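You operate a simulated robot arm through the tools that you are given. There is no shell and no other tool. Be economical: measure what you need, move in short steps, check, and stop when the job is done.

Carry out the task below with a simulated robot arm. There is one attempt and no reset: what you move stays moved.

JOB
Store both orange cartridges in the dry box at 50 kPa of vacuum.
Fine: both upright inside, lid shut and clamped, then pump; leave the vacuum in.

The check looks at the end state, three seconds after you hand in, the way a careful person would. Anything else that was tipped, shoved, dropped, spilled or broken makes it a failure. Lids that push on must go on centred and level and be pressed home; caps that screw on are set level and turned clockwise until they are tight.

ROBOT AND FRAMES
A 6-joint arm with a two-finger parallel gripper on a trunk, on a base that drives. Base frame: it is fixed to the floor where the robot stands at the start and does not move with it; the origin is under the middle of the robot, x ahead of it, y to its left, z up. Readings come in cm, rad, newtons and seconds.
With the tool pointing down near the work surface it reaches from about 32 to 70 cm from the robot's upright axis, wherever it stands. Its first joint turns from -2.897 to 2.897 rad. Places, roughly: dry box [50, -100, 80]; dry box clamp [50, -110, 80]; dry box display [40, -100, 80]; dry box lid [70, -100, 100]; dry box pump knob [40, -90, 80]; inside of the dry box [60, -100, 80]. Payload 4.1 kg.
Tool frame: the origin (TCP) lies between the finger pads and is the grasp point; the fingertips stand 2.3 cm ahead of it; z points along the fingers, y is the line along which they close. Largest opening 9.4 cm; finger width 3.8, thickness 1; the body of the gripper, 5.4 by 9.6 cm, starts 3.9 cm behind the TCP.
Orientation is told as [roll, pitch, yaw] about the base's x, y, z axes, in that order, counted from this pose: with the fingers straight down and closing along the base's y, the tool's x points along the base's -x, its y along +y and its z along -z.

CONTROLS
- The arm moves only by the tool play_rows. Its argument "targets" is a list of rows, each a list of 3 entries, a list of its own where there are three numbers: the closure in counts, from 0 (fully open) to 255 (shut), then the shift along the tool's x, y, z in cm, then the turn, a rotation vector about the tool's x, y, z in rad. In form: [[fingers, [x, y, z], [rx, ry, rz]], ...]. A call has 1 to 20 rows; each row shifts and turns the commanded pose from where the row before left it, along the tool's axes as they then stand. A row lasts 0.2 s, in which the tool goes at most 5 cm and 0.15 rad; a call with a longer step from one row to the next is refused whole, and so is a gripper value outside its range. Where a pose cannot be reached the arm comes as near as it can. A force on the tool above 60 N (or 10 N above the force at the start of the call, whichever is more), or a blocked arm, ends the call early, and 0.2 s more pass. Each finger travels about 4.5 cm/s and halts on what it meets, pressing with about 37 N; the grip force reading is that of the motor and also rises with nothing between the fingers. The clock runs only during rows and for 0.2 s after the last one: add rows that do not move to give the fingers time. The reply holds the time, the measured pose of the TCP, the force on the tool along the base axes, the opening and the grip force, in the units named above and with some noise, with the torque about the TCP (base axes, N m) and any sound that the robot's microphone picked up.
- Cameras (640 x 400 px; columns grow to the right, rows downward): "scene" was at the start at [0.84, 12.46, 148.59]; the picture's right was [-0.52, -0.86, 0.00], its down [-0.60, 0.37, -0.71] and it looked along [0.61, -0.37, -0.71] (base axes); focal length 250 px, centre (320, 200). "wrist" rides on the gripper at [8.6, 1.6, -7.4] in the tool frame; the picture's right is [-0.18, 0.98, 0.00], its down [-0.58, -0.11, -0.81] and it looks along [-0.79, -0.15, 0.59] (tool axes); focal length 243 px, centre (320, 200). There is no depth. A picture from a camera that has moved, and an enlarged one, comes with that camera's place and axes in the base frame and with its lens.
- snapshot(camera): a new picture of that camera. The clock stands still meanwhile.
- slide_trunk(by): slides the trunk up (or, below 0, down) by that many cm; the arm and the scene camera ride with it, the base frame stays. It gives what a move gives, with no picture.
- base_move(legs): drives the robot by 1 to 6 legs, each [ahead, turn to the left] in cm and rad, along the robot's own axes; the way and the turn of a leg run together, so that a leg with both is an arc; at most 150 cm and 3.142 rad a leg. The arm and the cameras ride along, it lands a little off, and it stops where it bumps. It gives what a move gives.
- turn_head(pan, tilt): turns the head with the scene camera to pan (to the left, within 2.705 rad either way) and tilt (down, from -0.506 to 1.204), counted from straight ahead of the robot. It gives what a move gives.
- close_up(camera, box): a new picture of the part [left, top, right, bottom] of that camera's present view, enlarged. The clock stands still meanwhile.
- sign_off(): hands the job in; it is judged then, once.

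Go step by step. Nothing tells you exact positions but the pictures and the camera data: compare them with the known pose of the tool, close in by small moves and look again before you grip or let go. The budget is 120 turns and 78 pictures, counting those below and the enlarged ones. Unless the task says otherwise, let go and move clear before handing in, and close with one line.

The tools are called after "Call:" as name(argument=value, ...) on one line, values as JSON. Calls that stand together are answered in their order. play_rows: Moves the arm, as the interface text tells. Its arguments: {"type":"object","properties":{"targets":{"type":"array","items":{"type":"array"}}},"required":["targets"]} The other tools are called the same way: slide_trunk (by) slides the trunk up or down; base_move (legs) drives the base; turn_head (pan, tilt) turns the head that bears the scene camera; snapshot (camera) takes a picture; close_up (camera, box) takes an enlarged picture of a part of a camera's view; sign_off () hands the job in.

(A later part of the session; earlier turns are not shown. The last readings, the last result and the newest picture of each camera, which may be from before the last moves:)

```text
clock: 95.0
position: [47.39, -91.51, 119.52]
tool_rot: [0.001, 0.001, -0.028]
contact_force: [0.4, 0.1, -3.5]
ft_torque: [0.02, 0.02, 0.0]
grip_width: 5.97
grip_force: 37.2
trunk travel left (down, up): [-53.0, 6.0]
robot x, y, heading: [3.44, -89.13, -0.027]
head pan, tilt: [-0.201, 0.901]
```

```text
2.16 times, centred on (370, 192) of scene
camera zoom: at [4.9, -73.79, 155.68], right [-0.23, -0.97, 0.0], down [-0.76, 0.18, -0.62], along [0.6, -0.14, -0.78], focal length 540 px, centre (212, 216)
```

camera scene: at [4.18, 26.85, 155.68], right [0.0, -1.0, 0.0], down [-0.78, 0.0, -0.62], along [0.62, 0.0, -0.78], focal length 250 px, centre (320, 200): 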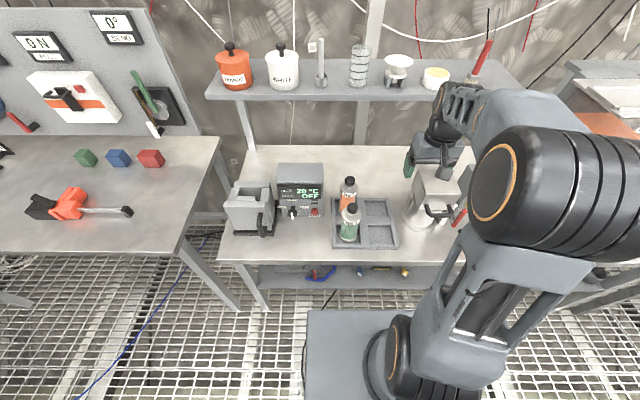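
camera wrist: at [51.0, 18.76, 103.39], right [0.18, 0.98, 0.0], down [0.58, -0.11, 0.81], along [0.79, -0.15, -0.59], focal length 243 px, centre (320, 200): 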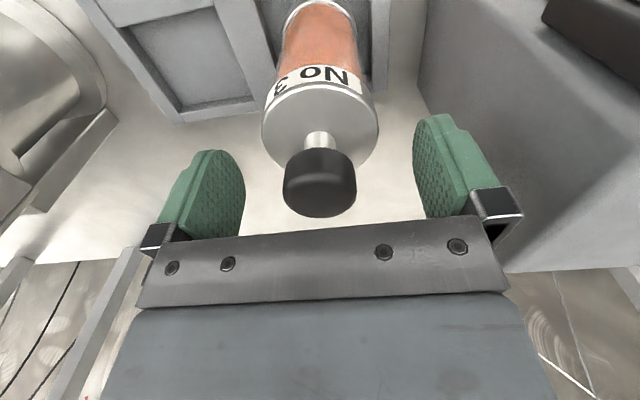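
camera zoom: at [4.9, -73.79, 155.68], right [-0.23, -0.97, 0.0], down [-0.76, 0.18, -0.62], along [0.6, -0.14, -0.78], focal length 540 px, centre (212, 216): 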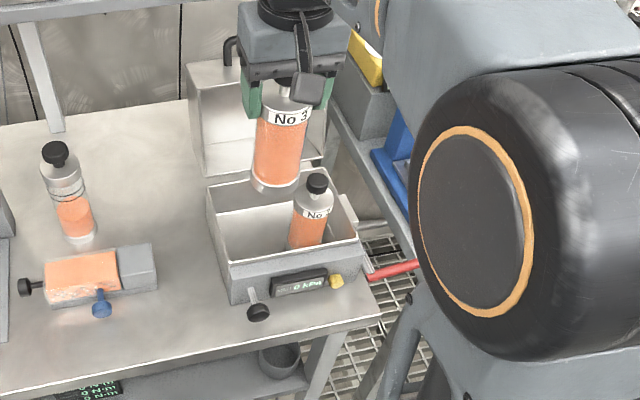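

Everything matches: No 2 at [52.8, −100.6]. I'll move No 3 over [53, −91.2] and lower it.

Call:
play_rows(targets=[[255, [-2.8, 0.23, 0], [0, 0, 0]], [255, [-2.8, 0.23, 0], [0, 0, 0]], [255, [0, 0, 4], [0, 0, 0]], [255, [0, 0, 4], [0, 0, 0]], [255, [0, 0, 3], [0, 0, 0]], [255, [0, 0, 2], [0, 0, 0]], [255, [0, 0, 0], [0, 0, 0]], [255, [0, 0, 0], [0, 0, 0]]])

Call:
close_up(camera="scene", box=[290, 120, 430, 275])

Call:
snapshot(camera="wrist")

```text
clock: 96.8
position: [52.99, -91.21, 106.51]
tool_rot: [0.001, 0.001, -0.032]
contact_force: [-0.2, -0.2, -3.9]
ft_torque: [0.02, -0.02, -0.01]
grip_width: 5.97
grip_force: 37.1
trunk travel left (down, up): [-53.0, 6.0]
robot x, y, heading: [3.16, -88.85, -0.032]
head pan, tilt: [-0.201, 0.901]
```

```text
2.58 times, centred on (360, 198) of scene
camera zoom: at [4.9, -73.79, 155.68], right [-0.23, -0.97, 0.0], down [-0.76, 0.18, -0.62], along [0.6, -0.14, -0.78], focal length 644 px, centre (217, 206)
```

zoom: 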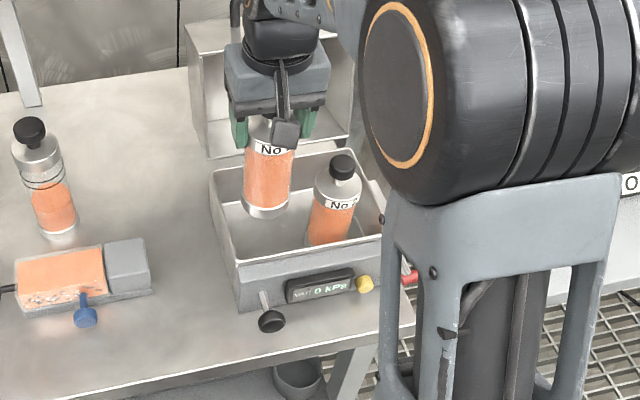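

```text
39 pictures are left
camera wrist: at [44.31, -89.22, 114.04], right [0.21, 0.98, 0.0], down [0.58, -0.13, 0.81], along [0.79, -0.17, -0.59], focal length 243 px, centre (320, 200)
```

wrist: 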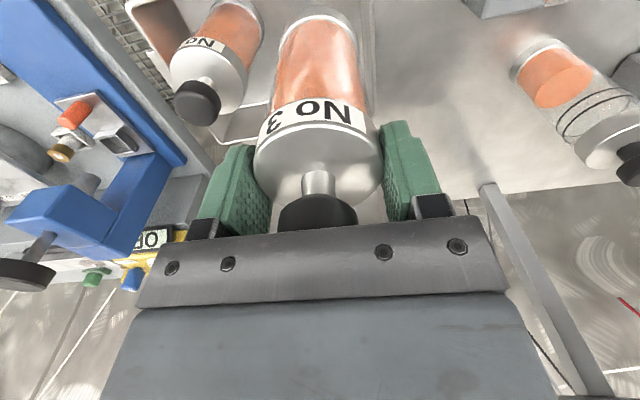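

Clear on both sides. Lowering.

Call:
play_rows(targets=[[255, [0, 0, 3], [0, 0, 0]], [255, [0, 0, 3], [0, 0, 0]], [255, [0, 0, 3], [0, 0, 0]], [255, [0, 0, 1.5], [0, 0, 0]], [255, [0, 0, 1], [0, 0, 0]], [255, [0, 0, 0.5], [0, 0, 0]], [255, [0, 0, 0], [0, 0, 0]]])

Call:
play_rows(targets=[[255, [0, 0, 0.3], [0, 0, 0]], [255, [0, 0, 0.2], [0, 0, 0]], [255, [0, 0, 0], [0, 0, 0]]])

Call:
play_rows(targets=[[255, [0, 0, 0.2], [0, 0, 0]], [255, [0, 0, 0], [0, 0, 0]]])

```text
clock: 98.4
position: [52.86, -91.29, 94.57]
tool_rot: [-0.001, 0.001, -0.03]
contact_force: [0.2, 0.6, -3.5]
ft_torque: [0.0, -0.03, 0.01]
grip_width: 5.95
grip_force: 37.0
trunk travel left (down, up): [-53.0, 6.0]
robot x, y, heading: [3.52, -89.15, -0.023]
head pan, tilt: [-0.201, 0.901]
```

```text
clock: 99.2
position: [52.93, -91.21, 94.04]
tool_rot: [0.001, 0.0, -0.029]
contact_force: [-0.2, -0.4, -3.5]
ft_torque: [0.0, 0.04, 0.0]
grip_width: 5.95
grip_force: 36.9
trunk travel left (down, up): [-53.0, 6.0]
robot x, y, heading: [3.12, -88.97, -0.025]
head pan, tilt: [-0.201, 0.901]
```

```text
clock: 99.8
position: [52.94, -91.25, 93.88]
tool_rot: [0.003, 0.001, -0.03]
contact_force: [0.3, -1.4, 2.2]
ft_torque: [-0.07, -0.04, 0.01]
grip_width: 5.95
grip_force: 37.6
trunk travel left (down, up): [-53.0, 6.0]
robot x, y, heading: [3.42, -88.57, -0.029]
head pan, tilt: [-0.201, 0.901]
```

Touching the floor. Releasing and rising.

Call:
play_rows(targets=[[200, [0, 0, 0], [0, 0, 0]], [50, [0, 0, 0], [0, 0, 0]], [50, [0, 0, 0], [0, 0, 0]], [50, [0, 0, -1], [0, 0, 0]], [50, [0, 0, -2], [0, 0, 0]], [50, [0, 0, -4], [0, 0, 0]], [50, [0, 0, -4], [0, 0, 0]], [50, [0, 0, -4], [0, 0, 0]], [50, [0, 0, -5], [0, 0, 0]], [50, [0, 0, -5], [0, 0, 0]], [50, [0, 0, -3], [0, 0, 0]], [50, [0, 0, 0], [0, 0, 0]]])

Call:
close_up(camera="scene", box=[270, 80, 470, 265])

Call:
snapshot(camera="wrist")

```text
clock: 102.4
position: [52.81, -91.31, 121.85]
tool_rot: [0.0, 0.0, -0.03]
contact_force: [0.3, 0.1, 0.8]
ft_torque: [-0.01, 0.03, 0.03]
grip_width: 7.55
grip_force: 0.0
trunk travel left (down, up): [-53.0, 6.0]
robot x, y, heading: [3.33, -89.28, -0.033]
head pan, tilt: [-0.201, 0.901]
```

```text
2.16 times, centred on (370, 172) of scene
camera zoom: at [4.88, -73.79, 155.68], right [-0.23, -0.97, 0.0], down [-0.76, 0.18, -0.62], along [0.6, -0.14, -0.78], focal length 540 px, centre (212, 260)
```

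zoom: 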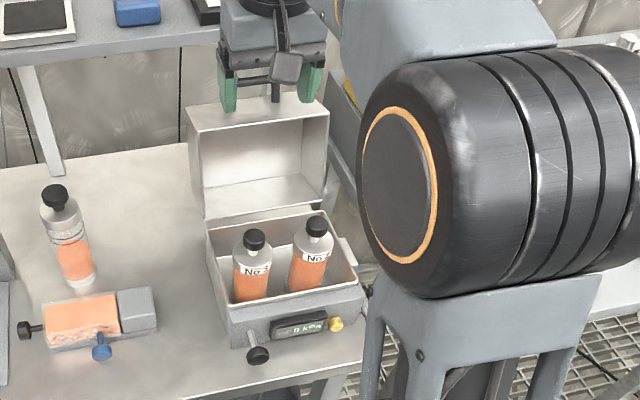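

```text
37 pictures are left
camera wrist: at [44.27, -89.31, 129.35], right [0.21, 0.98, 0.0], down [0.58, -0.13, 0.81], along [0.79, -0.17, -0.59], focal length 243 px, centre (320, 200)
```

wrist: 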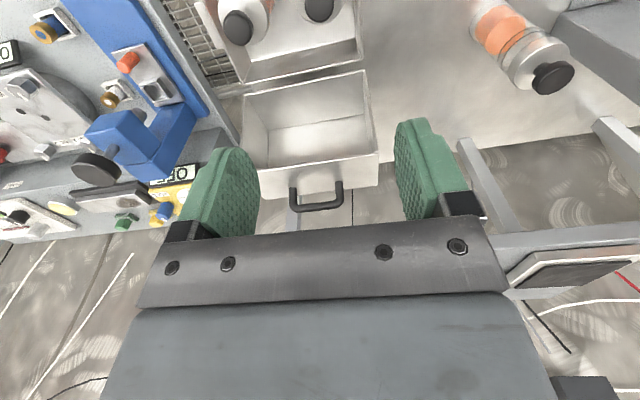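

Both cartridges stand upright. Next is the lid: it's leaning back ~15° with hinge near x 61, z 91. I'll shift the arm sideways to get better views of the handle.

Call:
play_rows(targets=[[50, [0.5, -4, -1], [0, 0, 0]], [50, [0.5, -4, -1], [0, 0, 0]], [50, [0.5, -4, -1], [0, 0, 0]], [50, [0, 0, 0], [0, 0, 0]]])

Call:
close_up(camera="wrist", box=[220, 0, 520, 240])

Call:
close_up(camera="scene", box=[290, 80, 430, 255])

```text
clock: 103.4
position: [50.97, -103.17, 124.45]
tool_rot: [-0.001, -0.001, -0.027]
contact_force: [-1.1, -0.5, -0.6]
ft_torque: [0.0, 0.04, 0.02]
grip_width: 7.57
grip_force: 0.1
trunk travel left (down, up): [-53.0, 6.0]
robot x, y, heading: [2.92, -88.49, -0.029]
head pan, tilt: [-0.201, 0.901]
```

```text
1.67 times, centred on (370, 120) of wrist
camera zoom: at [42.42, -101.33, 132.04], right [0.21, 0.98, 0.0], down [0.58, -0.13, 0.81], along [0.79, -0.17, -0.59], focal length 404 px, centre (237, 333)
```

zoom: 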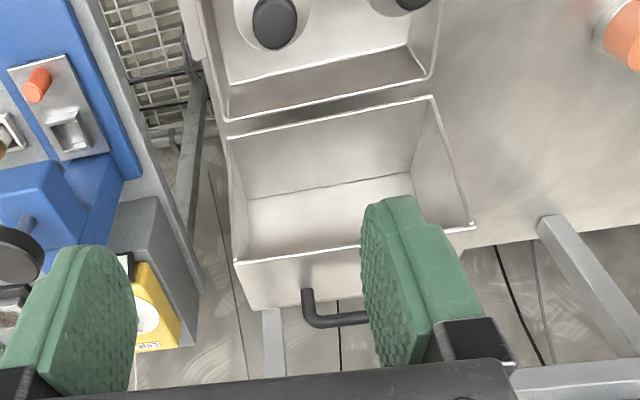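

```text
2.29 times, centred on (360, 168) of scene
camera zoom: at [4.87, -73.81, 155.68], right [-0.23, -0.97, 0.0], down [-0.76, 0.18, -0.62], along [0.6, -0.14, -0.78], focal length 570 px, centre (229, 274)
```

zoom: 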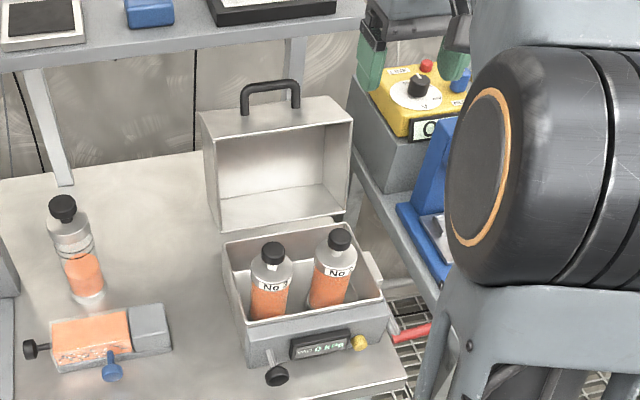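

The handle bar triangulates to about x 76.5, z 105, y −93…−101; hinge near (62, 89), so the bar swings on a ~22 cm radius down to about (42, 98.5). I'll turn the gripper so it closes along x, tilt it ~25° forward, and cage the bar loosely.

Call:
play_rows(targets=[[168, [0, 0, 0], [0, 0, 0.1403]], [168, [0, 0, 0], [0, 0, 0.1403]], [168, [0, 0, 0], [0, 0, 0.1403]], [168, [0, 0, 0], [0, 0, 0.1403]], [168, [0, 0, 0], [0, 0, 0.1403]], [168, [0, 0, 0], [0, 0, 0.1403]], [168, [0, 0, 0], [0, 0, 0.1403]], [168, [0, 0, 0], [0, 0, 0.1403]], [168, [0, 0, 0], [0, 0, 0.1403]], [168, [0, 0, 0], [0, 0, 0.1403]], [168, [0, 0, 0], [0, 0, 0.1403]], [168, [0, 0, 0], [-0.145, 0, 0]], [168, [0, 0, 0], [-0.145, 0, 0]], [168, [0, 0, 0], [-0.146, 0, 0]], [168, [0, 0, 0], [0, 0, 0]], [168, [0, 0, 0], [0, 0, 0]]])

Call:
close_up(camera="scene", box=[250, 40, 490, 255])

```text
clock: 106.8
position: [50.95, -103.17, 124.64]
tool_rot: [0.437, -0.002, -1.574]
contact_force: [0.5, 1.0, 0.3]
ft_torque: [0.02, 0.03, 0.01]
grip_width: 3.19
grip_force: 0.1
trunk travel left (down, up): [-53.0, 6.0]
robot x, y, heading: [3.25, -88.55, -0.034]
head pan, tilt: [-0.201, 0.901]
```

```text
1.86 times, centred on (370, 148) of scene
camera zoom: at [4.89, -73.8, 155.68], right [-0.23, -0.97, 0.0], down [-0.76, 0.18, -0.62], along [0.6, -0.14, -0.78], focal length 464 px, centre (227, 298)
```

zoom: 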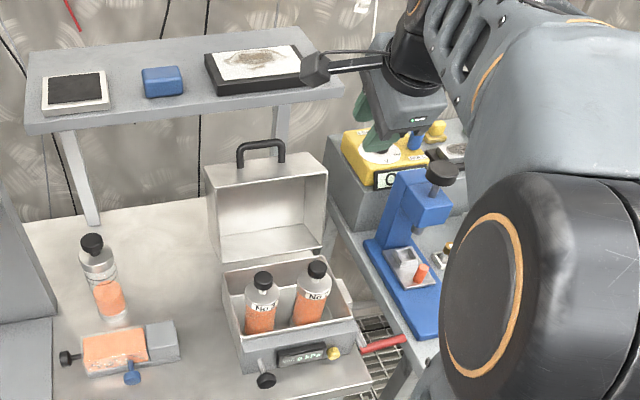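

Orientation is right. Moving to a point ~10 cm back from the bar along the tool axis.

Call:
play_rows(targets=[[168, [1.03, 2.51, 2.82], [0, 0, 0]], [168, [1.03, 2.51, 2.82], [0, 0, 0]], [168, [1.03, 2.51, 2.82], [0, 0, 0]], [168, [1.03, 2.51, 2.82], [0, 0, 0]], [168, [1.03, 2.51, 2.82], [0, 0, 0]], [168, [1.03, 2.51, 2.82], [0, 0, 0]], [168, [0, 0, 0], [0, 0, 0]], [168, [0, 0, 0], [0, 0, 0]]])

Call:
close_up(camera="scene", box=[250, 40, 490, 255])

Call:
snapshot(camera="wrist")

```text
clock: 108.2
position: [70.12, -97.82, 116.75]
tool_rot: [0.43, -0.004, -1.58]
contact_force: [-52.2, 3.0, 12.9]
ft_torque: [-0.1, 0.09, 0.04]
grip_width: 1.29
grip_force: 0.0
trunk travel left (down, up): [-53.0, 6.0]
robot x, y, heading: [2.79, -88.96, -0.037]
head pan, tilt: [-0.201, 0.901]
stopped in row 7: the force on the tool passed its limit (the readings are from after the stop); the commanded pose is now the measured one
```

```text
1.86 times, centred on (370, 148) of scene
camera zoom: at [3.78, -73.67, 155.71], right [-0.23, -0.97, 0.0], down [-0.76, 0.18, -0.63], along [0.61, -0.15, -0.78], focal length 464 px, centre (227, 298)
```

zoom: 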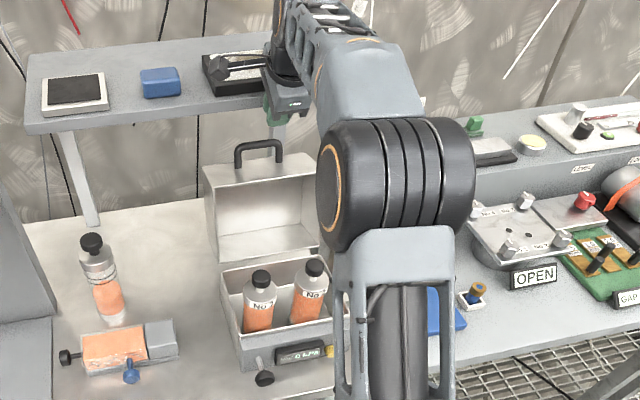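

```text
32 pictures are left
camera wrist: at [68.59, -89.09, 124.21], right [0.89, -0.19, 0.41], down [-0.44, -0.57, 0.69], along [0.11, -0.8, -0.6], focal length 243 px, centre (320, 200)
```

wrist: 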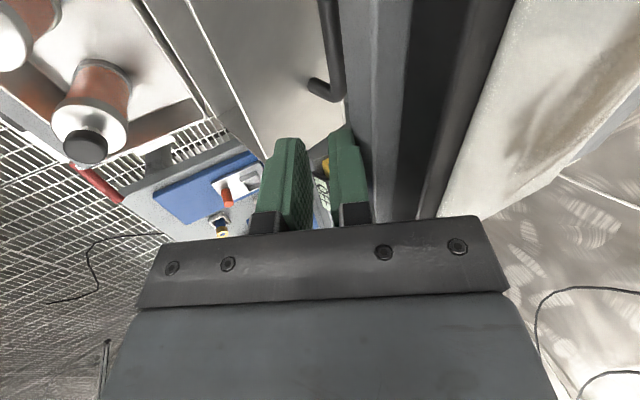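

I touched the shelf edge in front (it overhangs here). Backing off straight away and inspecting.

Call:
play_rows(targets=[[168, [0, -0.9, -0.42], [0, 0, 0]], [168, [0, -2.7, -1.26], [0, 0, 0]], [168, [0, -3.6, -1.68], [0, 0, 0]], [168, [0, -3.6, -1.68], [0, 0, 0]], [168, [0, 0, 0], [0, 0, 0]]])

Call:
snapshot(camera="wrist")

Call:
snapshot(camera="scene")

```text
clock: 109.4
position: [59.28, -97.77, 116.24]
tool_rot: [0.429, -0.001, -1.58]
contact_force: [0.3, -0.8, 0.5]
ft_torque: [0.01, 0.01, -0.01]
grip_width: 3.22
grip_force: 0.0
trunk travel left (down, up): [-53.0, 6.0]
robot x, y, heading: [3.14, -89.18, -0.033]
head pan, tilt: [-0.201, 0.901]
```

```text
31 pictures are left
camera wrist: at [57.64, -89.06, 123.78], right [0.89, -0.19, 0.41], down [-0.44, -0.58, 0.69], along [0.11, -0.8, -0.6], focal length 243 px, centre (320, 200)
```

wrist: 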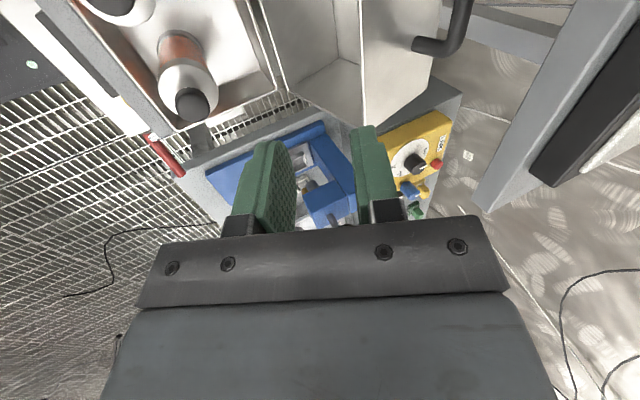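

```text
30 pictures are left
camera scene: at [4.86, -73.8, 155.68], right [-0.23, -0.97, 0.0], down [-0.76, 0.18, -0.62], along [0.6, -0.14, -0.78], focal length 250 px, centre (320, 200)
```

scene: 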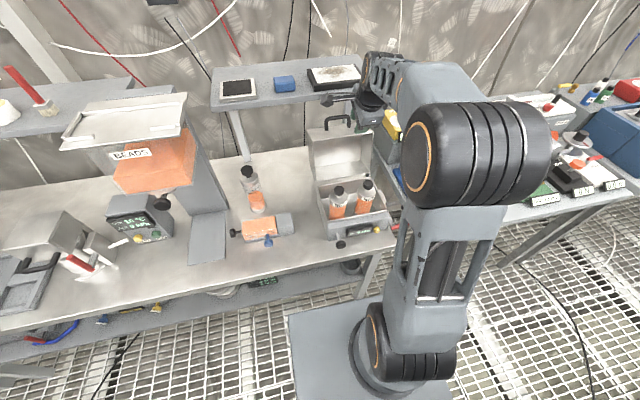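

The shelf front edge is at x≈72, z≈118, overhanging the handle, so I must come in from the front below it. Let me measure the shelf's lower edge and the handle again.

Call:
close_up(camera="scene", box=[200, 60, 400, 200])

Call:
close_up(camera="wrist", box=[390, 0, 640, 220])

```text
2.86 times, centred on (300, 130) of scene
camera zoom: at [4.86, -73.8, 155.68], right [-0.23, -0.97, 0.0], down [-0.76, 0.18, -0.62], along [0.6, -0.14, -0.78], focal length 713 px, centre (377, 400)
```

zoom: 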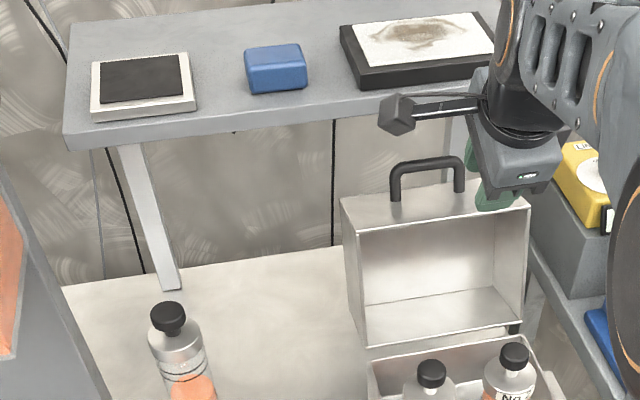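

```text
1.82 times, centred on (515, 110) of wrist
camera zoom: at [57.64, -89.06, 123.78], right [0.89, -0.19, 0.41], down [-0.44, -0.58, 0.69], along [0.11, -0.8, -0.6], focal length 441 px, centre (-34, 364)
```

zoom: 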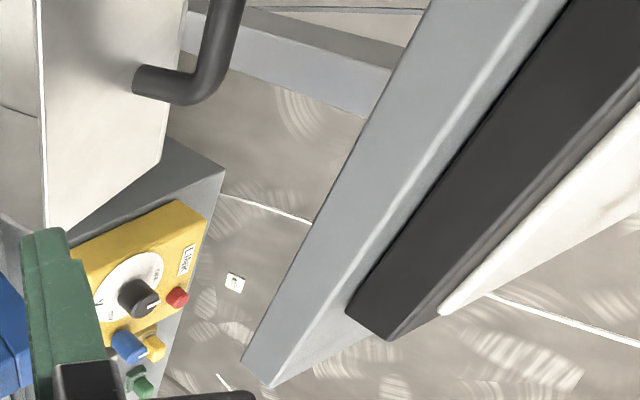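

Shelf underside is about z 115–116, bar about (76.2, −96.9, 105.8). I'll tilt the tool to 55° from vertical so the gripper slides in under the shelf along its axis, and stop 13 cm short.

Call:
play_rows(targets=[[173, [0, 0, 0], [-0.1325, 0, 0]], [173, [0, 0, 0], [-0.1325, 0, 0]], [173, [0, 0, 0], [-0.1325, 0, 0]], [173, [0, 0, 0], [-0.1325, 0, 0]], [173, [0, 0, 0], [0, 0, 0]], [173, [0.45, 0.58, 2.58], [0, 0, 0]], [173, [0.45, 0.58, 2.58], [0, 0, 0]], [173, [0, 0, 0], [0, 0, 0]], [173, [0, 0, 0], [0, 0, 0]]])

Call:
snapshot(camera="wrist")

Call:
close_up(camera="scene", box=[250, 40, 450, 200])

```text
clock: 111.4
position: [64.16, -96.75, 114.31]
tool_rot: [0.96, -0.004, -1.578]
contact_force: [-0.6, 0.4, 0.1]
ft_torque: [0.0, -0.03, 0.01]
grip_width: 3.04
grip_force: 0.0
trunk travel left (down, up): [-53.0, 6.0]
robot x, y, heading: [2.97, -88.85, -0.035]
head pan, tilt: [-0.201, 0.901]
```

```text
27 pictures are left
camera wrist: at [59.17, -88.05, 119.98], right [0.56, -0.19, 0.81], down [-0.73, -0.57, 0.37], along [0.39, -0.8, -0.46], focal length 243 px, centre (320, 200)
```

wrist: 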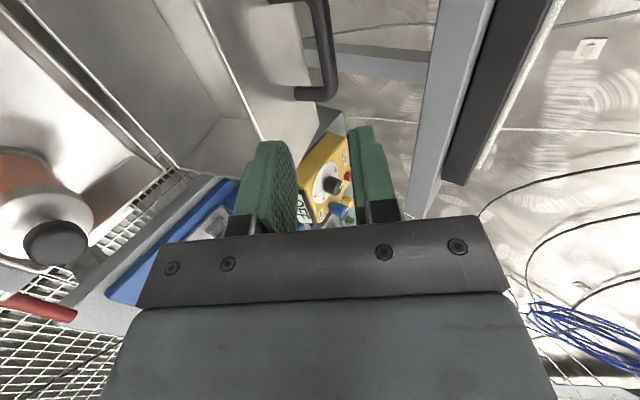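

```text
2.50 times, centred on (350, 120) of scene
camera zoom: at [4.86, -73.8, 155.68], right [-0.23, -0.97, 0.0], down [-0.76, 0.18, -0.62], along [0.6, -0.14, -0.78], focal length 624 px, centre (245, 400)
```

zoom: 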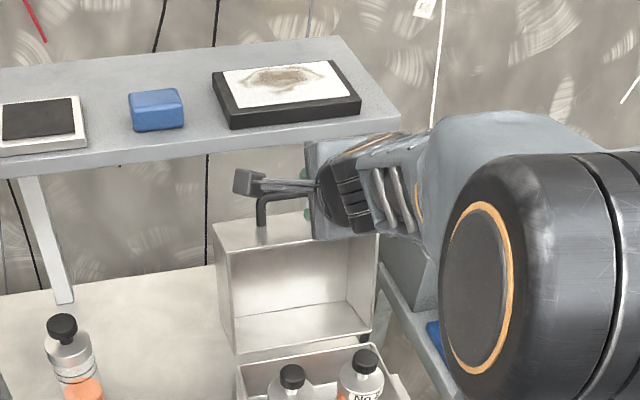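

The bar lies right on the tool's axis and the gripper has about 1 cm clearance below the shelf edge. Advancing 10 cm along the axis, then looking again.

Call:
play_rows(targets=[[173, [0, 0.1, 2.5], [0, 0, 0]], [173, [0, 0.1, 2.5], [0, 0, 0]], [173, [0, 0, 2.5], [0, 0, 0]], [173, [0, 0, 2.5], [0, 0, 0]], [173, [0, 0, 0], [0, 0, 0]]])

Call:
snapshot(camera="wrist")

```text
clock: 112.6
position: [72.36, -97.01, 108.51]
tool_rot: [0.961, -0.002, -1.578]
contact_force: [-0.2, -0.9, -0.4]
ft_torque: [0.01, -0.02, 0.0]
grip_width: 3.03
grip_force: 0.0
trunk travel left (down, up): [-53.0, 6.0]
robot x, y, heading: [3.13, -88.62, -0.034]
head pan, tilt: [-0.201, 0.901]
```

```text
25 pictures are left
camera wrist: at [67.41, -88.25, 114.21], right [0.56, -0.19, 0.81], down [-0.73, -0.57, 0.38], along [0.39, -0.8, -0.46], focal length 243 px, centre (320, 200)
```

wrist: 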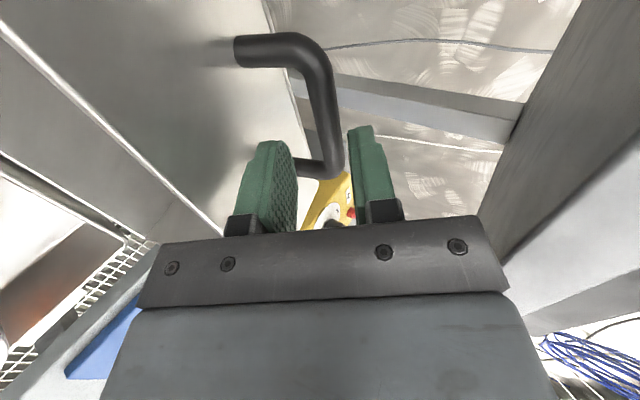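

The bar is ~4.8 cm ahead, centred between the fingers. Advancing 3.1 cm and closing on it.

Call:
play_rows(targets=[[173, [0, 0.1, 1.6], [0, 0, 0]], [173, [0, 0, 1.5], [0, 0, 0]], [173, [0, 0, 0], [0, 0, 0]]])

Call:
snapshot(camera="wrist")

```text
clock: 113.4
position: [75.06, -96.8, 106.95]
tool_rot: [0.958, -0.005, -1.578]
contact_force: [0.2, 0.3, -0.2]
ft_torque: [0.02, 0.02, -0.01]
grip_width: 3.0
grip_force: 0.1
trunk travel left (down, up): [-53.0, 6.0]
robot x, y, heading: [3.12, -88.97, -0.039]
head pan, tilt: [-0.201, 0.901]
```

```text
24 pictures are left
camera wrist: at [69.96, -88.14, 112.6], right [0.56, -0.19, 0.81], down [-0.73, -0.57, 0.38], along [0.39, -0.8, -0.46], focal length 243 px, centre (320, 200)
```

wrist: 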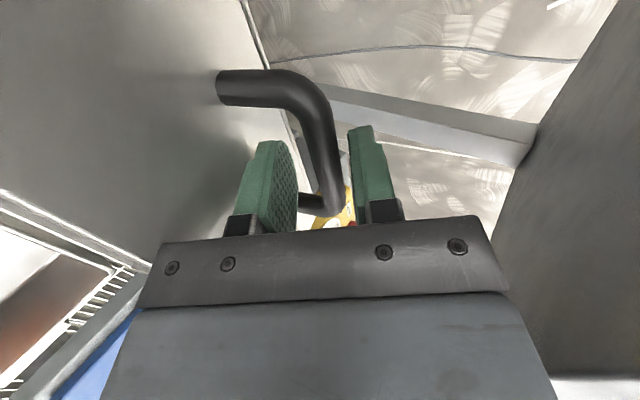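

The bar is well inside the fingers. Small centring shift and close.

Call:
play_rows(targets=[[173, [0, 0.25, 0], [0, 0, 0]], [200, [0, 0, 0], [0, 0, 0]], [255, [0, 0, 0], [0, 0, 0]], [255, [0, 0, 0], [0, 0, 0]], [255, [0, 0, 0], [0, 0, 0]]])

```text
clock: 114.6
position: [75.23, -96.72, 107.3]
tool_rot: [0.959, -0.004, -1.58]
contact_force: [6.1, -0.4, 6.9]
ft_torque: [0.32, -0.13, -0.11]
grip_width: 1.33
grip_force: 45.0
trunk travel left (down, up): [-53.0, 6.0]
robot x, y, heading: [3.26, -88.78, -0.029]
head pan, tilt: [-0.201, 0.901]
```

Handle gripped. I'll start swinging the lid along its arc in small steps and watch the forces.

Call:
play_rows(targets=[[255, [0, 0.01, -0.99], [0, 0, 0]], [255, [0, 0.02, -0.99], [0, 0, 0]], [255, [0, -0.06, -0.99], [0, 0, 0]], [255, [0, -0.08, -0.99], [0, 0, 0]], [255, [0, 0, 0], [0, 0, 0]]])

Call:
snapshot(camera="wrist")

```text
clock: 115.8
position: [71.88, -96.96, 109.28]
tool_rot: [0.959, -0.003, -1.578]
contact_force: [-0.2, 1.1, -2.0]
ft_torque: [0.12, 0.04, -0.38]
grip_width: 1.39
grip_force: 44.7
trunk travel left (down, up): [-53.0, 6.0]
robot x, y, heading: [3.06, -88.93, -0.031]
head pan, tilt: [-0.201, 0.901]
```

```text
23 pictures are left
camera wrist: at [66.75, -88.17, 114.86], right [0.56, -0.19, 0.8], down [-0.73, -0.58, 0.38], along [0.39, -0.8, -0.46], focal length 243 px, centre (320, 200)
```

wrist: 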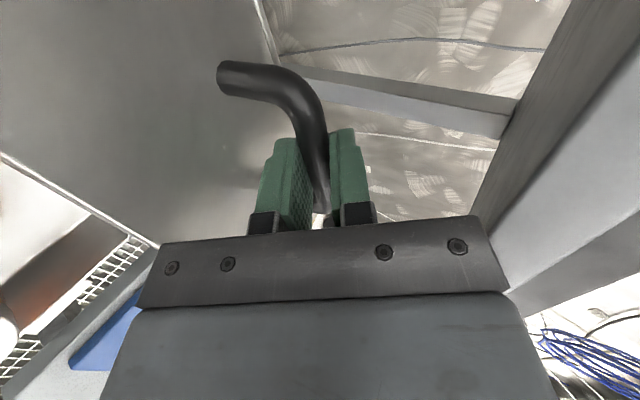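

The lid swings freely with negligible force. Continuing along the arc.

Call:
play_rows(targets=[[255, [0, -0.15, -0.98], [0, 0, 0]], [255, [0, -0.16, -0.98], [0, 0, 0]], [255, [0, -0.24, -0.96], [0, 0, 0]], [255, [0, -0.24, -0.96], [0, 0, 0]], [255, [0, -0.32, -0.94], [0, 0, 0]], [255, [0, -0.32, -0.93], [0, 0, 0]], [255, [0, -0.4, -0.91], [0, 0, 0]], [255, [0, -0.41, -0.91], [0, 0, 0]], [255, [0, 0, 0], [0, 0, 0]]])

Call:
close_up(camera="scene", box=[270, 40, 470, 255])

```text
clock: 117.8
position: [64.44, -96.84, 111.15]
tool_rot: [0.948, -0.001, -1.58]
contact_force: [-1.7, -0.3, -37.9]
ft_torque: [0.11, 0.42, -0.05]
grip_width: 1.38
grip_force: 45.1
trunk travel left (down, up): [-53.0, 6.0]
robot x, y, heading: [2.72, -88.73, -0.033]
head pan, tilt: [-0.201, 0.901]
```

```text
1.86 times, centred on (370, 148) of scene
camera zoom: at [5.23, -73.86, 155.67], right [-0.23, -0.97, 0.0], down [-0.76, 0.18, -0.62], along [0.6, -0.14, -0.79], focal length 464 px, centre (227, 298)
```

zoom: 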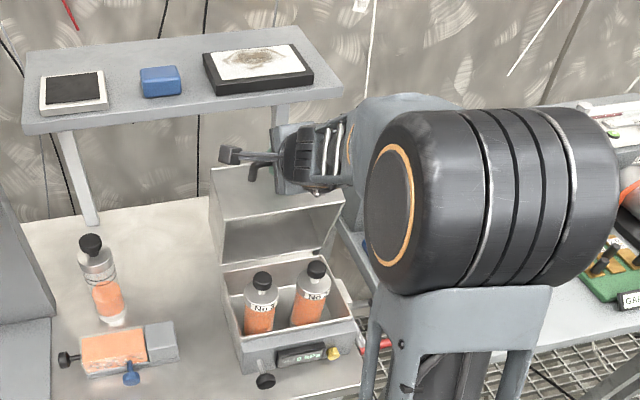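

I'm pulling up a bit (38 N), so the true arc is slightly tighter. I'll correct the radius, and start tilting the tool back towards vertical.

Call:
play_rows(targets=[[255, [0, -1.13, -0.25], [0, 0, 0]], [255, [0, -0.51, -0.77], [0, 0, 0]], [255, [0, -0.51, -0.77], [0.035, 0, 0]], [255, [0, -0.6, -0.7], [0, 0, 0]], [255, [0, -0.6, -0.7], [0.035, 0, 0]], [255, [0, -0.68, -0.62], [0, 0, 0]], [255, [0, -0.68, -0.62], [0.035, 0, 0]], [255, [0, 0, 0], [0, 0, 0]]])

```text
clock: 119.6
position: [57.89, -96.86, 110.85]
tool_rot: [0.857, -0.004, -1.58]
contact_force: [-2.1, -2.4, 14.3]
ft_torque: [0.56, -0.18, 0.28]
grip_width: 1.33
grip_force: 45.6
trunk travel left (down, up): [-53.0, 6.0]
robot x, y, heading: [3.05, -88.69, -0.031]
head pan, tilt: [-0.201, 0.901]
```

Call:
play_rows(targets=[[255, [0, -0.6, -0.68], [0, 0, 0]], [255, [0, -0.6, -0.68], [0.035, 0, 0]], [255, [0, -0.81, -0.46], [0, 0, 0]], [255, [0, -0.81, -0.46], [0.035, 0, 0]], [255, [0, -0.86, -0.36], [0, 0, 0]], [255, [0, -0.86, -0.35], [0.035, 0, 0]], [255, [0, -0.9, -0.25], [0, 0, 0]], [255, [0, -0.9, -0.25], [0.035, 0, 0]], [255, [0, 0, 0], [0, 0, 0]]])

Call:
snapshot(camera="scene")

Call:
snapshot(camera="wrist")

```text
clock: 121.6
position: [51.28, -96.65, 108.49]
tool_rot: [0.712, -0.001, -1.578]
contact_force: [11.4, 0.1, -18.3]
ft_torque: [0.6, -0.04, 0.29]
grip_width: 1.37
grip_force: 44.9
trunk travel left (down, up): [-53.0, 6.0]
robot x, y, heading: [3.29, -88.98, -0.032]
head pan, tilt: [-0.201, 0.901]
```

```text
21 pictures are left
camera scene: at [5.18, -73.85, 155.68], right [-0.23, -0.97, 0.0], down [-0.76, 0.18, -0.62], along [0.6, -0.14, -0.79], focal length 250 px, centre (320, 200)
```

scene: 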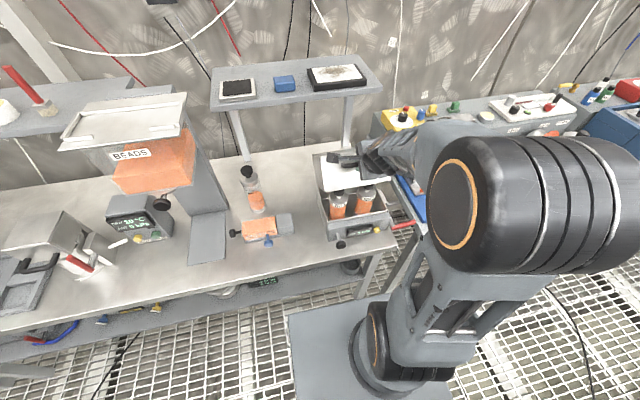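

```text
20 pictures are left
camera wrist: at [47.73, -88.05, 115.15], right [0.74, -0.19, 0.64], down [-0.61, -0.58, 0.54], along [0.27, -0.8, -0.54], focal length 243 px, centre (320, 200)
```

wrist: 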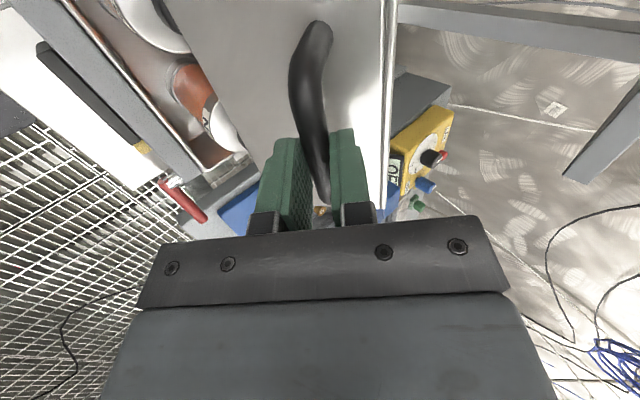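

The lid is past vertical and held well. Continuing down the arc.

Call:
play_rows(targets=[[255, [0, -0.96, 0.14], [0, 0, 0]], [255, [0, -0.96, 0.14], [0.052, 0, 0]], [255, [0, -0.92, -0.02], [0, 0, 0]], [255, [0, -0.92, -0.02], [0.052, 0, 0]], [255, [0, -0.91, 0.11], [0, 0, 0]], [255, [0, -0.91, 0.12], [0.052, 0, 0]], [255, [0, 0, 0], [0, 0, 0]]])

```text
clock: 123.2
position: [46.86, -96.68, 104.59]
tool_rot: [0.556, 0.0, -1.577]
contact_force: [2.3, -1.8, -2.6]
ft_torque: [0.05, 0.0, -0.08]
grip_width: 1.36
grip_force: 45.3
trunk travel left (down, up): [-53.0, 6.0]
robot x, y, heading: [2.99, -88.93, -0.033]
head pan, tilt: [-0.201, 0.901]
```

Call:
play_rows(targets=[[255, [0, -0.88, 0.23], [0, 0, 0]], [255, [0, -0.88, 0.24], [0.052, 0, 0]], [255, [0, -0.82, 0.37], [0, 0, 0]], [255, [0, -0.83, 0.38], [0.052, 0, 0]], [255, [0, 0, 0], [0, 0, 0]]])

Call:
close_up(camera="scene", box=[270, 100, 470, 285])

Call:
snapshot(camera="wrist")

```text
clock: 124.4
position: [44.73, -96.7, 101.9]
tool_rot: [0.455, -0.003, -1.579]
contact_force: [7.4, -1.5, -5.7]
ft_torque: [0.22, -0.16, -0.02]
grip_width: 1.35
grip_force: 44.9
trunk travel left (down, up): [-53.0, 6.0]
robot x, y, heading: [3.05, -89.16, -0.037]
head pan, tilt: [-0.201, 0.901]
```

```text
2.16 times, centred on (370, 192) of scene
camera zoom: at [5.0, -73.84, 155.68], right [-0.23, -0.97, 0.0], down [-0.76, 0.18, -0.62], along [0.6, -0.14, -0.78], focal length 540 px, centre (212, 216)
```

zoom: 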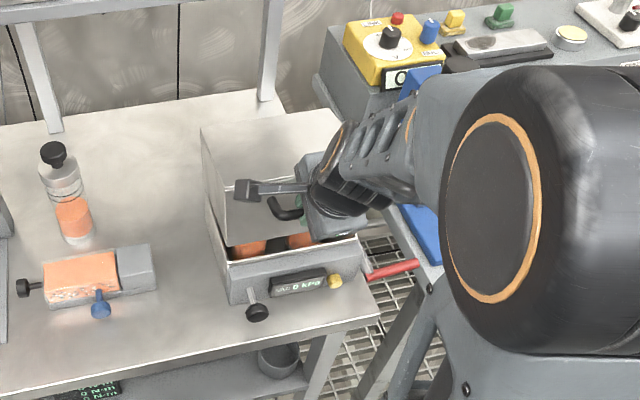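

```text
18 pictures are left
camera wrist: at [42.97, -88.02, 109.31], right [0.88, -0.19, 0.43], down [-0.46, -0.58, 0.68], along [0.12, -0.8, -0.59], focal length 243 px, centre (320, 200)
```

wrist: 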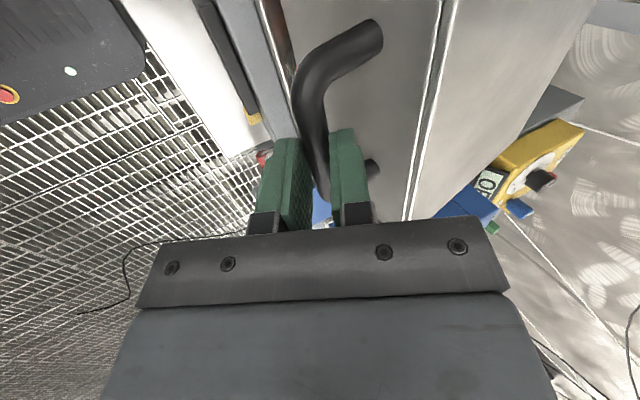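

Nearly closed, all good. The last part of the arc, slowly.

Call:
play_rows(targets=[[255, [0, -0.72, 0.48], [0, 0, 0]], [255, [0, -0.72, 0.49], [0.052, 0, 0]], [255, [0, 0, 0], [0, 0, 0]]])

Call:
play_rows(targets=[[255, [0, -0.5, 0.5], [0, 0, 0]], [255, [0, -0.4, 0.4], [0, 0, 0]], [255, [0, 0, 0], [0, 0, 0]]])

```text
clock: 125.2
position: [43.86, -96.73, 100.46]
tool_rot: [0.402, -0.003, -1.579]
contact_force: [6.8, -1.1, -3.5]
ft_torque: [0.23, -0.15, 0.0]
grip_width: 1.36
grip_force: 45.4
trunk travel left (down, up): [-53.0, 6.0]
robot x, y, heading: [2.89, -88.92, -0.034]
head pan, tilt: [-0.201, 0.901]
```

```text
clock: 126.0
position: [43.28, -96.65, 99.27]
tool_rot: [0.401, -0.005, -1.578]
contact_force: [-1.1, 0.7, -0.8]
ft_torque: [0.41, 0.0, 0.1]
grip_width: 1.36
grip_force: 45.0
trunk travel left (down, up): [-53.0, 6.0]
robot x, y, heading: [2.97, -88.71, -0.03]
head pan, tilt: [-0.201, 0.901]
```

Call:
play_rows(targets=[[255, [0, -0.38, 0.33], [0, 0, 0]], [255, [0, 0, 0], [0, 0, 0]]])

Call:
play_rows(targets=[[255, [0, -0.38, 0.33], [0, 0, 0]], [255, [0, 0, 0], [0, 0, 0]]])

Call:
close_up(camera="scene", box=[270, 100, 470, 285])

```text
clock: 126.6
position: [43.13, -96.65, 98.83]
tool_rot: [0.401, -0.002, -1.577]
contact_force: [-0.9, -1.3, -0.9]
ft_torque: [-0.03, -0.04, -0.06]
grip_width: 1.36
grip_force: 45.2
trunk travel left (down, up): [-53.0, 6.0]
robot x, y, heading: [2.92, -88.55, -0.031]
head pan, tilt: [-0.201, 0.901]
```

```text
clock: 127.2
position: [42.92, -96.75, 98.23]
tool_rot: [0.4, -0.004, -1.578]
contact_force: [3.3, 0.4, -2.3]
ft_torque: [-0.01, -0.07, -0.04]
grip_width: 1.37
grip_force: 45.2
trunk travel left (down, up): [-53.0, 6.0]
robot x, y, heading: [2.85, -88.89, -0.032]
head pan, tilt: [-0.201, 0.901]
```

```text
2.16 times, centred on (370, 192) of scene
camera zoom: at [4.93, -73.81, 155.68], right [-0.23, -0.97, 0.0], down [-0.76, 0.18, -0.62], along [0.6, -0.14, -0.78], focal length 540 px, centre (212, 216)
```

zoom: 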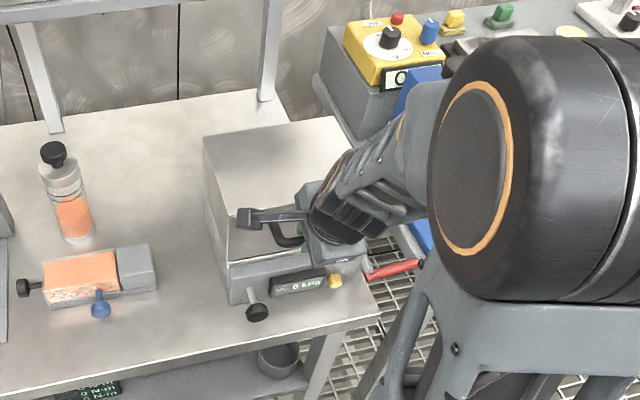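

Call:
play_rows(targets=[[255, [0, -0.3, 0.26], [0, 0, 0]], [255, [0, 0, 0], [0, 0, 0]]])

Call:
play_rows(targets=[[255, [0, -0.3, 0.26], [0, 0, 0]], [255, [0, 0, 0], [0, 0, 0]]])

```text
clock: 127.8
position: [42.81, -96.82, 97.83]
tool_rot: [0.402, -0.004, -1.578]
contact_force: [4.3, -0.3, -1.8]
ft_torque: [-0.19, -0.17, -0.08]
grip_width: 1.35
grip_force: 44.7
trunk travel left (down, up): [-53.0, 6.0]
robot x, y, heading: [2.98, -88.54, -0.037]
head pan, tilt: [-0.201, 0.901]
```

```text
clock: 128.4
position: [42.69, -96.65, 97.79]
tool_rot: [0.409, -0.006, -1.579]
contact_force: [10.0, 3.7, 27.0]
ft_torque: [1.18, -0.45, 0.25]
grip_width: 1.36
grip_force: 45.0
trunk travel left (down, up): [-53.0, 6.0]
robot x, y, heading: [2.85, -89.14, -0.031]
head pan, tilt: [-0.201, 0.901]
```

The lid is seated. Opening a little and backing out along the tool axis.

Call:
play_rows(targets=[[255, [0, 0.2, -0.2], [0, 0, 0]], [173, [0, 0, 0], [0, 0, 0]], [173, [0, 0, 0], [0, 0, 0]], [173, [0, 0, -1.5], [0, 0, 0]], [173, [0, 0, -3], [0, 0, 0]], [173, [0, 0, -4], [0, 0, 0]], [173, [0, 0, -4], [0, 0, 0]], [173, [0, 0, -4], [0, 0, 0]], [173, [0, 0, 0], [0, 0, 0]]])

Call:
turn_head(pan=-0.35, tilt=0.95)

Call:
snapshot(camera="scene")

```text
clock: 130.4
position: [36.05, -96.46, 113.32]
tool_rot: [0.401, -0.005, -1.579]
contact_force: [-0.6, 0.0, 0.6]
ft_torque: [-0.01, -0.02, -0.03]
grip_width: 3.04
grip_force: 0.1
trunk travel left (down, up): [-53.0, 6.0]
robot x, y, heading: [3.02, -88.81, -0.033]
head pan, tilt: [-0.201, 0.901]
```

```text
clock: 131.1
position: [36.14, -96.47, 113.2]
tool_rot: [0.401, -0.004, -1.578]
contact_force: [-0.1, 0.6, -0.2]
ft_torque: [0.01, -0.02, 0.02]
grip_width: 3.04
grip_force: 0.1
trunk travel left (down, up): [-53.0, 6.0]
robot x, y, heading: [3.16, -88.51, -0.036]
head pan, tilt: [-0.351, 0.949]
```

```text
16 pictures are left
camera scene: at [4.26, -74.78, 155.32], right [-0.37, -0.93, 0.0], down [-0.75, 0.3, -0.58], along [0.54, -0.22, -0.81], focal length 250 px, centre (320, 200)
```

scene: 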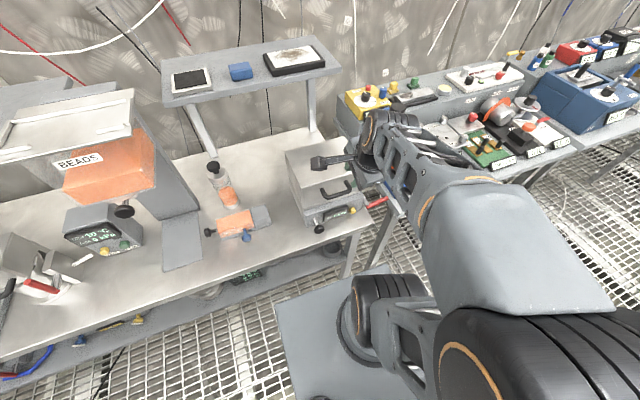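

Call:
close_up(camera="scene", box=[275, 125, 415, 245])

```text
3.33 times, centred on (345, 185) of scene
camera zoom: at [4.26, -74.78, 155.32], right [-0.37, -0.93, 0.0], down [-0.75, 0.3, -0.58], along [0.54, -0.22, -0.81], focal length 832 px, centre (237, 250)
```

zoom: 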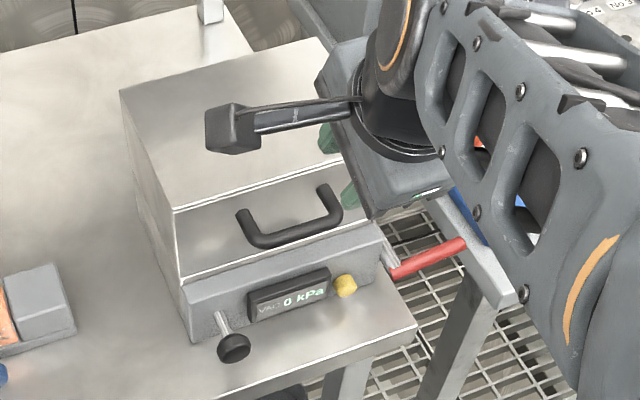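

The lid is closed. The clamp's red lever sticks out to the right at about x 42, y −107…−115, z ~86. I'll turn the gripper back and use the wrist camera to inspect that side.

Call:
play_rows(targets=[[173, [0, 0, 0], [0.134, 0, 0]], [173, [0, 0, 0], [0.134, 0, 0]], [173, [0, 0, 0], [0.133, 0, 0]], [173, [0, 0, 0], [0, 0, -0.143]], [173, [0, 0, 0], [0, 0, -0.143]], [173, [0, 0, 0], [0, 0, -0.143]], [173, [0, 0, 0], [0, 0, -0.143]], [173, [0, 0, 0], [0, 0, -0.143]], [173, [0, 0, 0], [0, 0, -0.143]], [173, [0, 0, 0], [0, 0, -0.143]], [173, [0, 0, 0], [0, 0, -0.143]], [173, [0, 0, 0], [0, 0, -0.143]], [173, [0, 0, 0], [0, 0, -0.143]], [173, [0, 0, 0], [0, 0, -0.148]], [173, [0, -4, 0], [0, 0, 0]], [173, [-0.5, -4, 0], [0, 0, 0]], [173, [-0.5, -4, 0], [0, 0, 0]], [173, [-0.5, -4, 0], [0, 0, 0]], [173, [0, 0, 0], [0, 0, 0]]])

Call:
snapshot(camera="wrist")

```text
clock: 135.1
position: [37.47, -112.74, 113.03]
tool_rot: [-0.003, -0.001, 0.0]
contact_force: [-0.2, -0.1, -0.1]
ft_torque: [0.01, -0.02, 0.01]
grip_width: 3.04
grip_force: 0.0
trunk travel left (down, up): [-53.0, 6.0]
robot x, y, heading: [2.91, -89.02, -0.032]
head pan, tilt: [-0.351, 0.949]
```

```text
14 pictures are left
camera wrist: at [28.86, -111.09, 120.53], right [0.18, 0.98, 0.0], down [0.58, -0.11, 0.81], along [0.79, -0.15, -0.59], focal length 243 px, centre (320, 200)
```

wrist: 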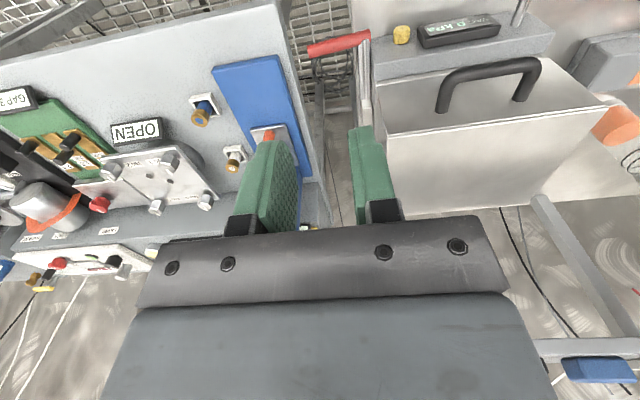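

Call:
close_up(camera="wrist", box=[280, 10, 440, 140])

```text
3.08 times, centred on (360, 75) of wrist
camera zoom: at [28.86, -111.09, 120.53], right [0.18, 0.98, 0.0], down [0.58, -0.11, 0.81], along [0.79, -0.15, -0.59], focal length 746 px, centre (197, 585)
```

zoom: 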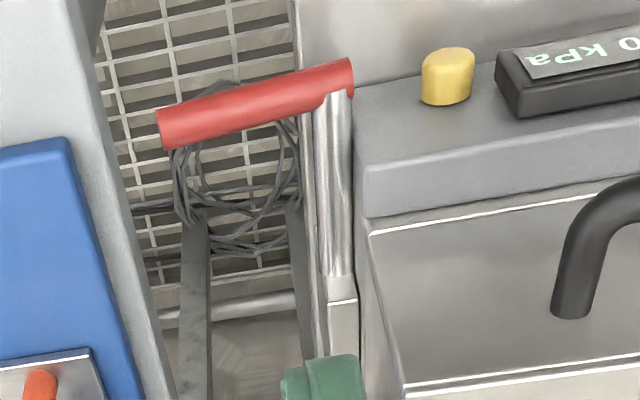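

The lever is an arm along the box's right side, pivoting near (52, 85), with the red cross-grip at its front end, about (42.2, y −108…−115, z 86). It must swing up about the y axis. I'll turn the gripper so it closes along x (camera on the outside) and go above the grip.

Call:
play_rows(targets=[[133, [0, 0, 0], [0, 0, -0.143]], [133, [0, 0, 0], [0, 0, -0.143]], [133, [0, 0, 0], [0, 0, -0.143]], [133, [0, 0, 0], [0, 0, -0.143]], [133, [0, 0, 0], [0, 0, -0.143]], [133, [0, 0, 0], [0, 0, -0.143]], [133, [0, 0, 0], [0, 0, -0.143]], [133, [0, 0, 0], [0, 0, -0.143]], [133, [0, 0, 0], [0, 0, -0.143]], [133, [0, 0, 0], [0, 0, -0.143]], [133, [0, 0, 0], [0, 0, -0.141]], [133, [-0.7, -2.35, 2], [0, 0, 0]], [133, [0, -2.35, 3], [0, 0, 0]], [133, [0, 0, 4], [0, 0, 0]], [133, [0, 0, 4], [0, 0, 0]], [133, [0, 0, 4], [0, 0, 0]], [133, [0, 0, 0], [0, 0, 0]]])

Call:
snapshot(camera="wrist")

```text
clock: 138.7
position: [42.36, -111.84, 96.15]
tool_rot: [0.0, 0.002, 1.569]
contact_force: [0.5, -0.3, 0.6]
ft_torque: [-0.01, -0.01, -0.01]
grip_width: 4.49
grip_force: 0.1
trunk travel left (down, up): [-53.0, 6.0]
robot x, y, heading: [2.92, -88.87, -0.028]
head pan, tilt: [-0.351, 0.949]
```

```text
12 pictures are left
camera wrist: at [40.71, -120.56, 103.66], right [-0.98, 0.19, 0.0], down [0.11, 0.58, 0.8], along [0.15, 0.79, -0.59], focal length 243 px, centre (320, 200)
```

wrist: 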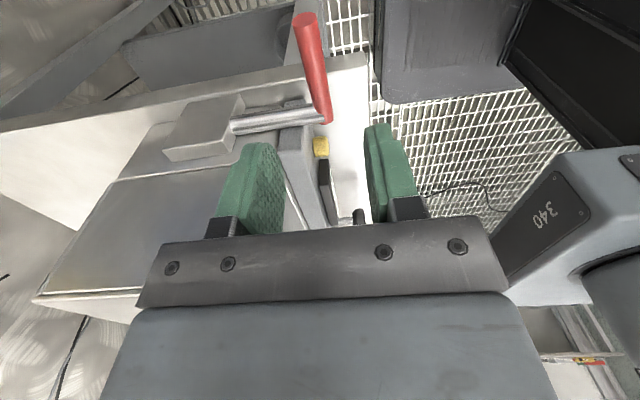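

Great view: the red grip is at x≈42.8, z≈85. Shifting 0.4 cm, going down, and gripping it.

Call:
play_rows(targets=[[133, [0, -0.4, 3], [0, 0, 0]], [133, [0, 0, 3], [0, 0, 0]], [133, [0, 0, 3], [0, 0, 0]], [133, [0, 0, 1.5], [0, 0, 0]], [133, [0, 0, 0], [0, 0, 0]], [200, [0, 0, 0], [0, 0, 0]], [255, [0, 0, 0], [0, 0, 0]], [255, [0, 0, 0], [0, 0, 0]], [255, [0, 0, 0], [0, 0, 0]]])

Call:
snapshot(camera="wrist")

```text
clock: 140.7
position: [42.79, -111.97, 85.61]
tool_rot: [-0.002, 0.005, 1.567]
contact_force: [2.5, 0.8, -2.5]
ft_torque: [-0.11, -0.21, -0.89]
grip_width: 1.58
grip_force: 44.9
trunk travel left (down, up): [-53.0, 6.0]
robot x, y, heading: [3.28, -88.64, -0.034]
head pan, tilt: [-0.351, 0.949]
```

```text
11 pictures are left
camera wrist: at [41.07, -120.57, 93.06], right [-0.98, 0.19, 0.0], down [0.11, 0.58, 0.8], along [0.15, 0.79, -0.59], focal length 243 px, centre (320, 200)
```

wrist: 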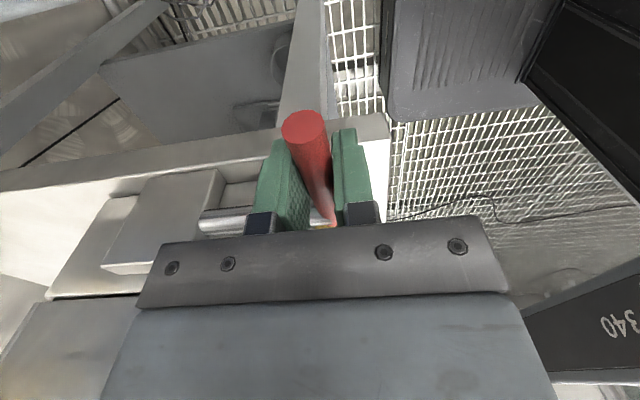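

Gripped. A test nudge upward.

Call:
play_rows(targets=[[255, [0, 0, -0.5], [0, 0, 0]], [255, [0, 0, -0.5], [0, 0, 0]], [255, [0, 0, 0], [0, 0, 0]]])

```text
clock: 141.5
position: [42.63, -111.92, 86.49]
tool_rot: [0.002, 0.001, 1.569]
contact_force: [-1.6, 4.6, -24.5]
ft_torque: [-0.79, -0.26, -1.12]
grip_width: 1.59
grip_force: 45.4
trunk travel left (down, up): [-53.0, 6.0]
robot x, y, heading: [3.26, -89.07, -0.032]
head pan, tilt: [-0.351, 0.949]
```

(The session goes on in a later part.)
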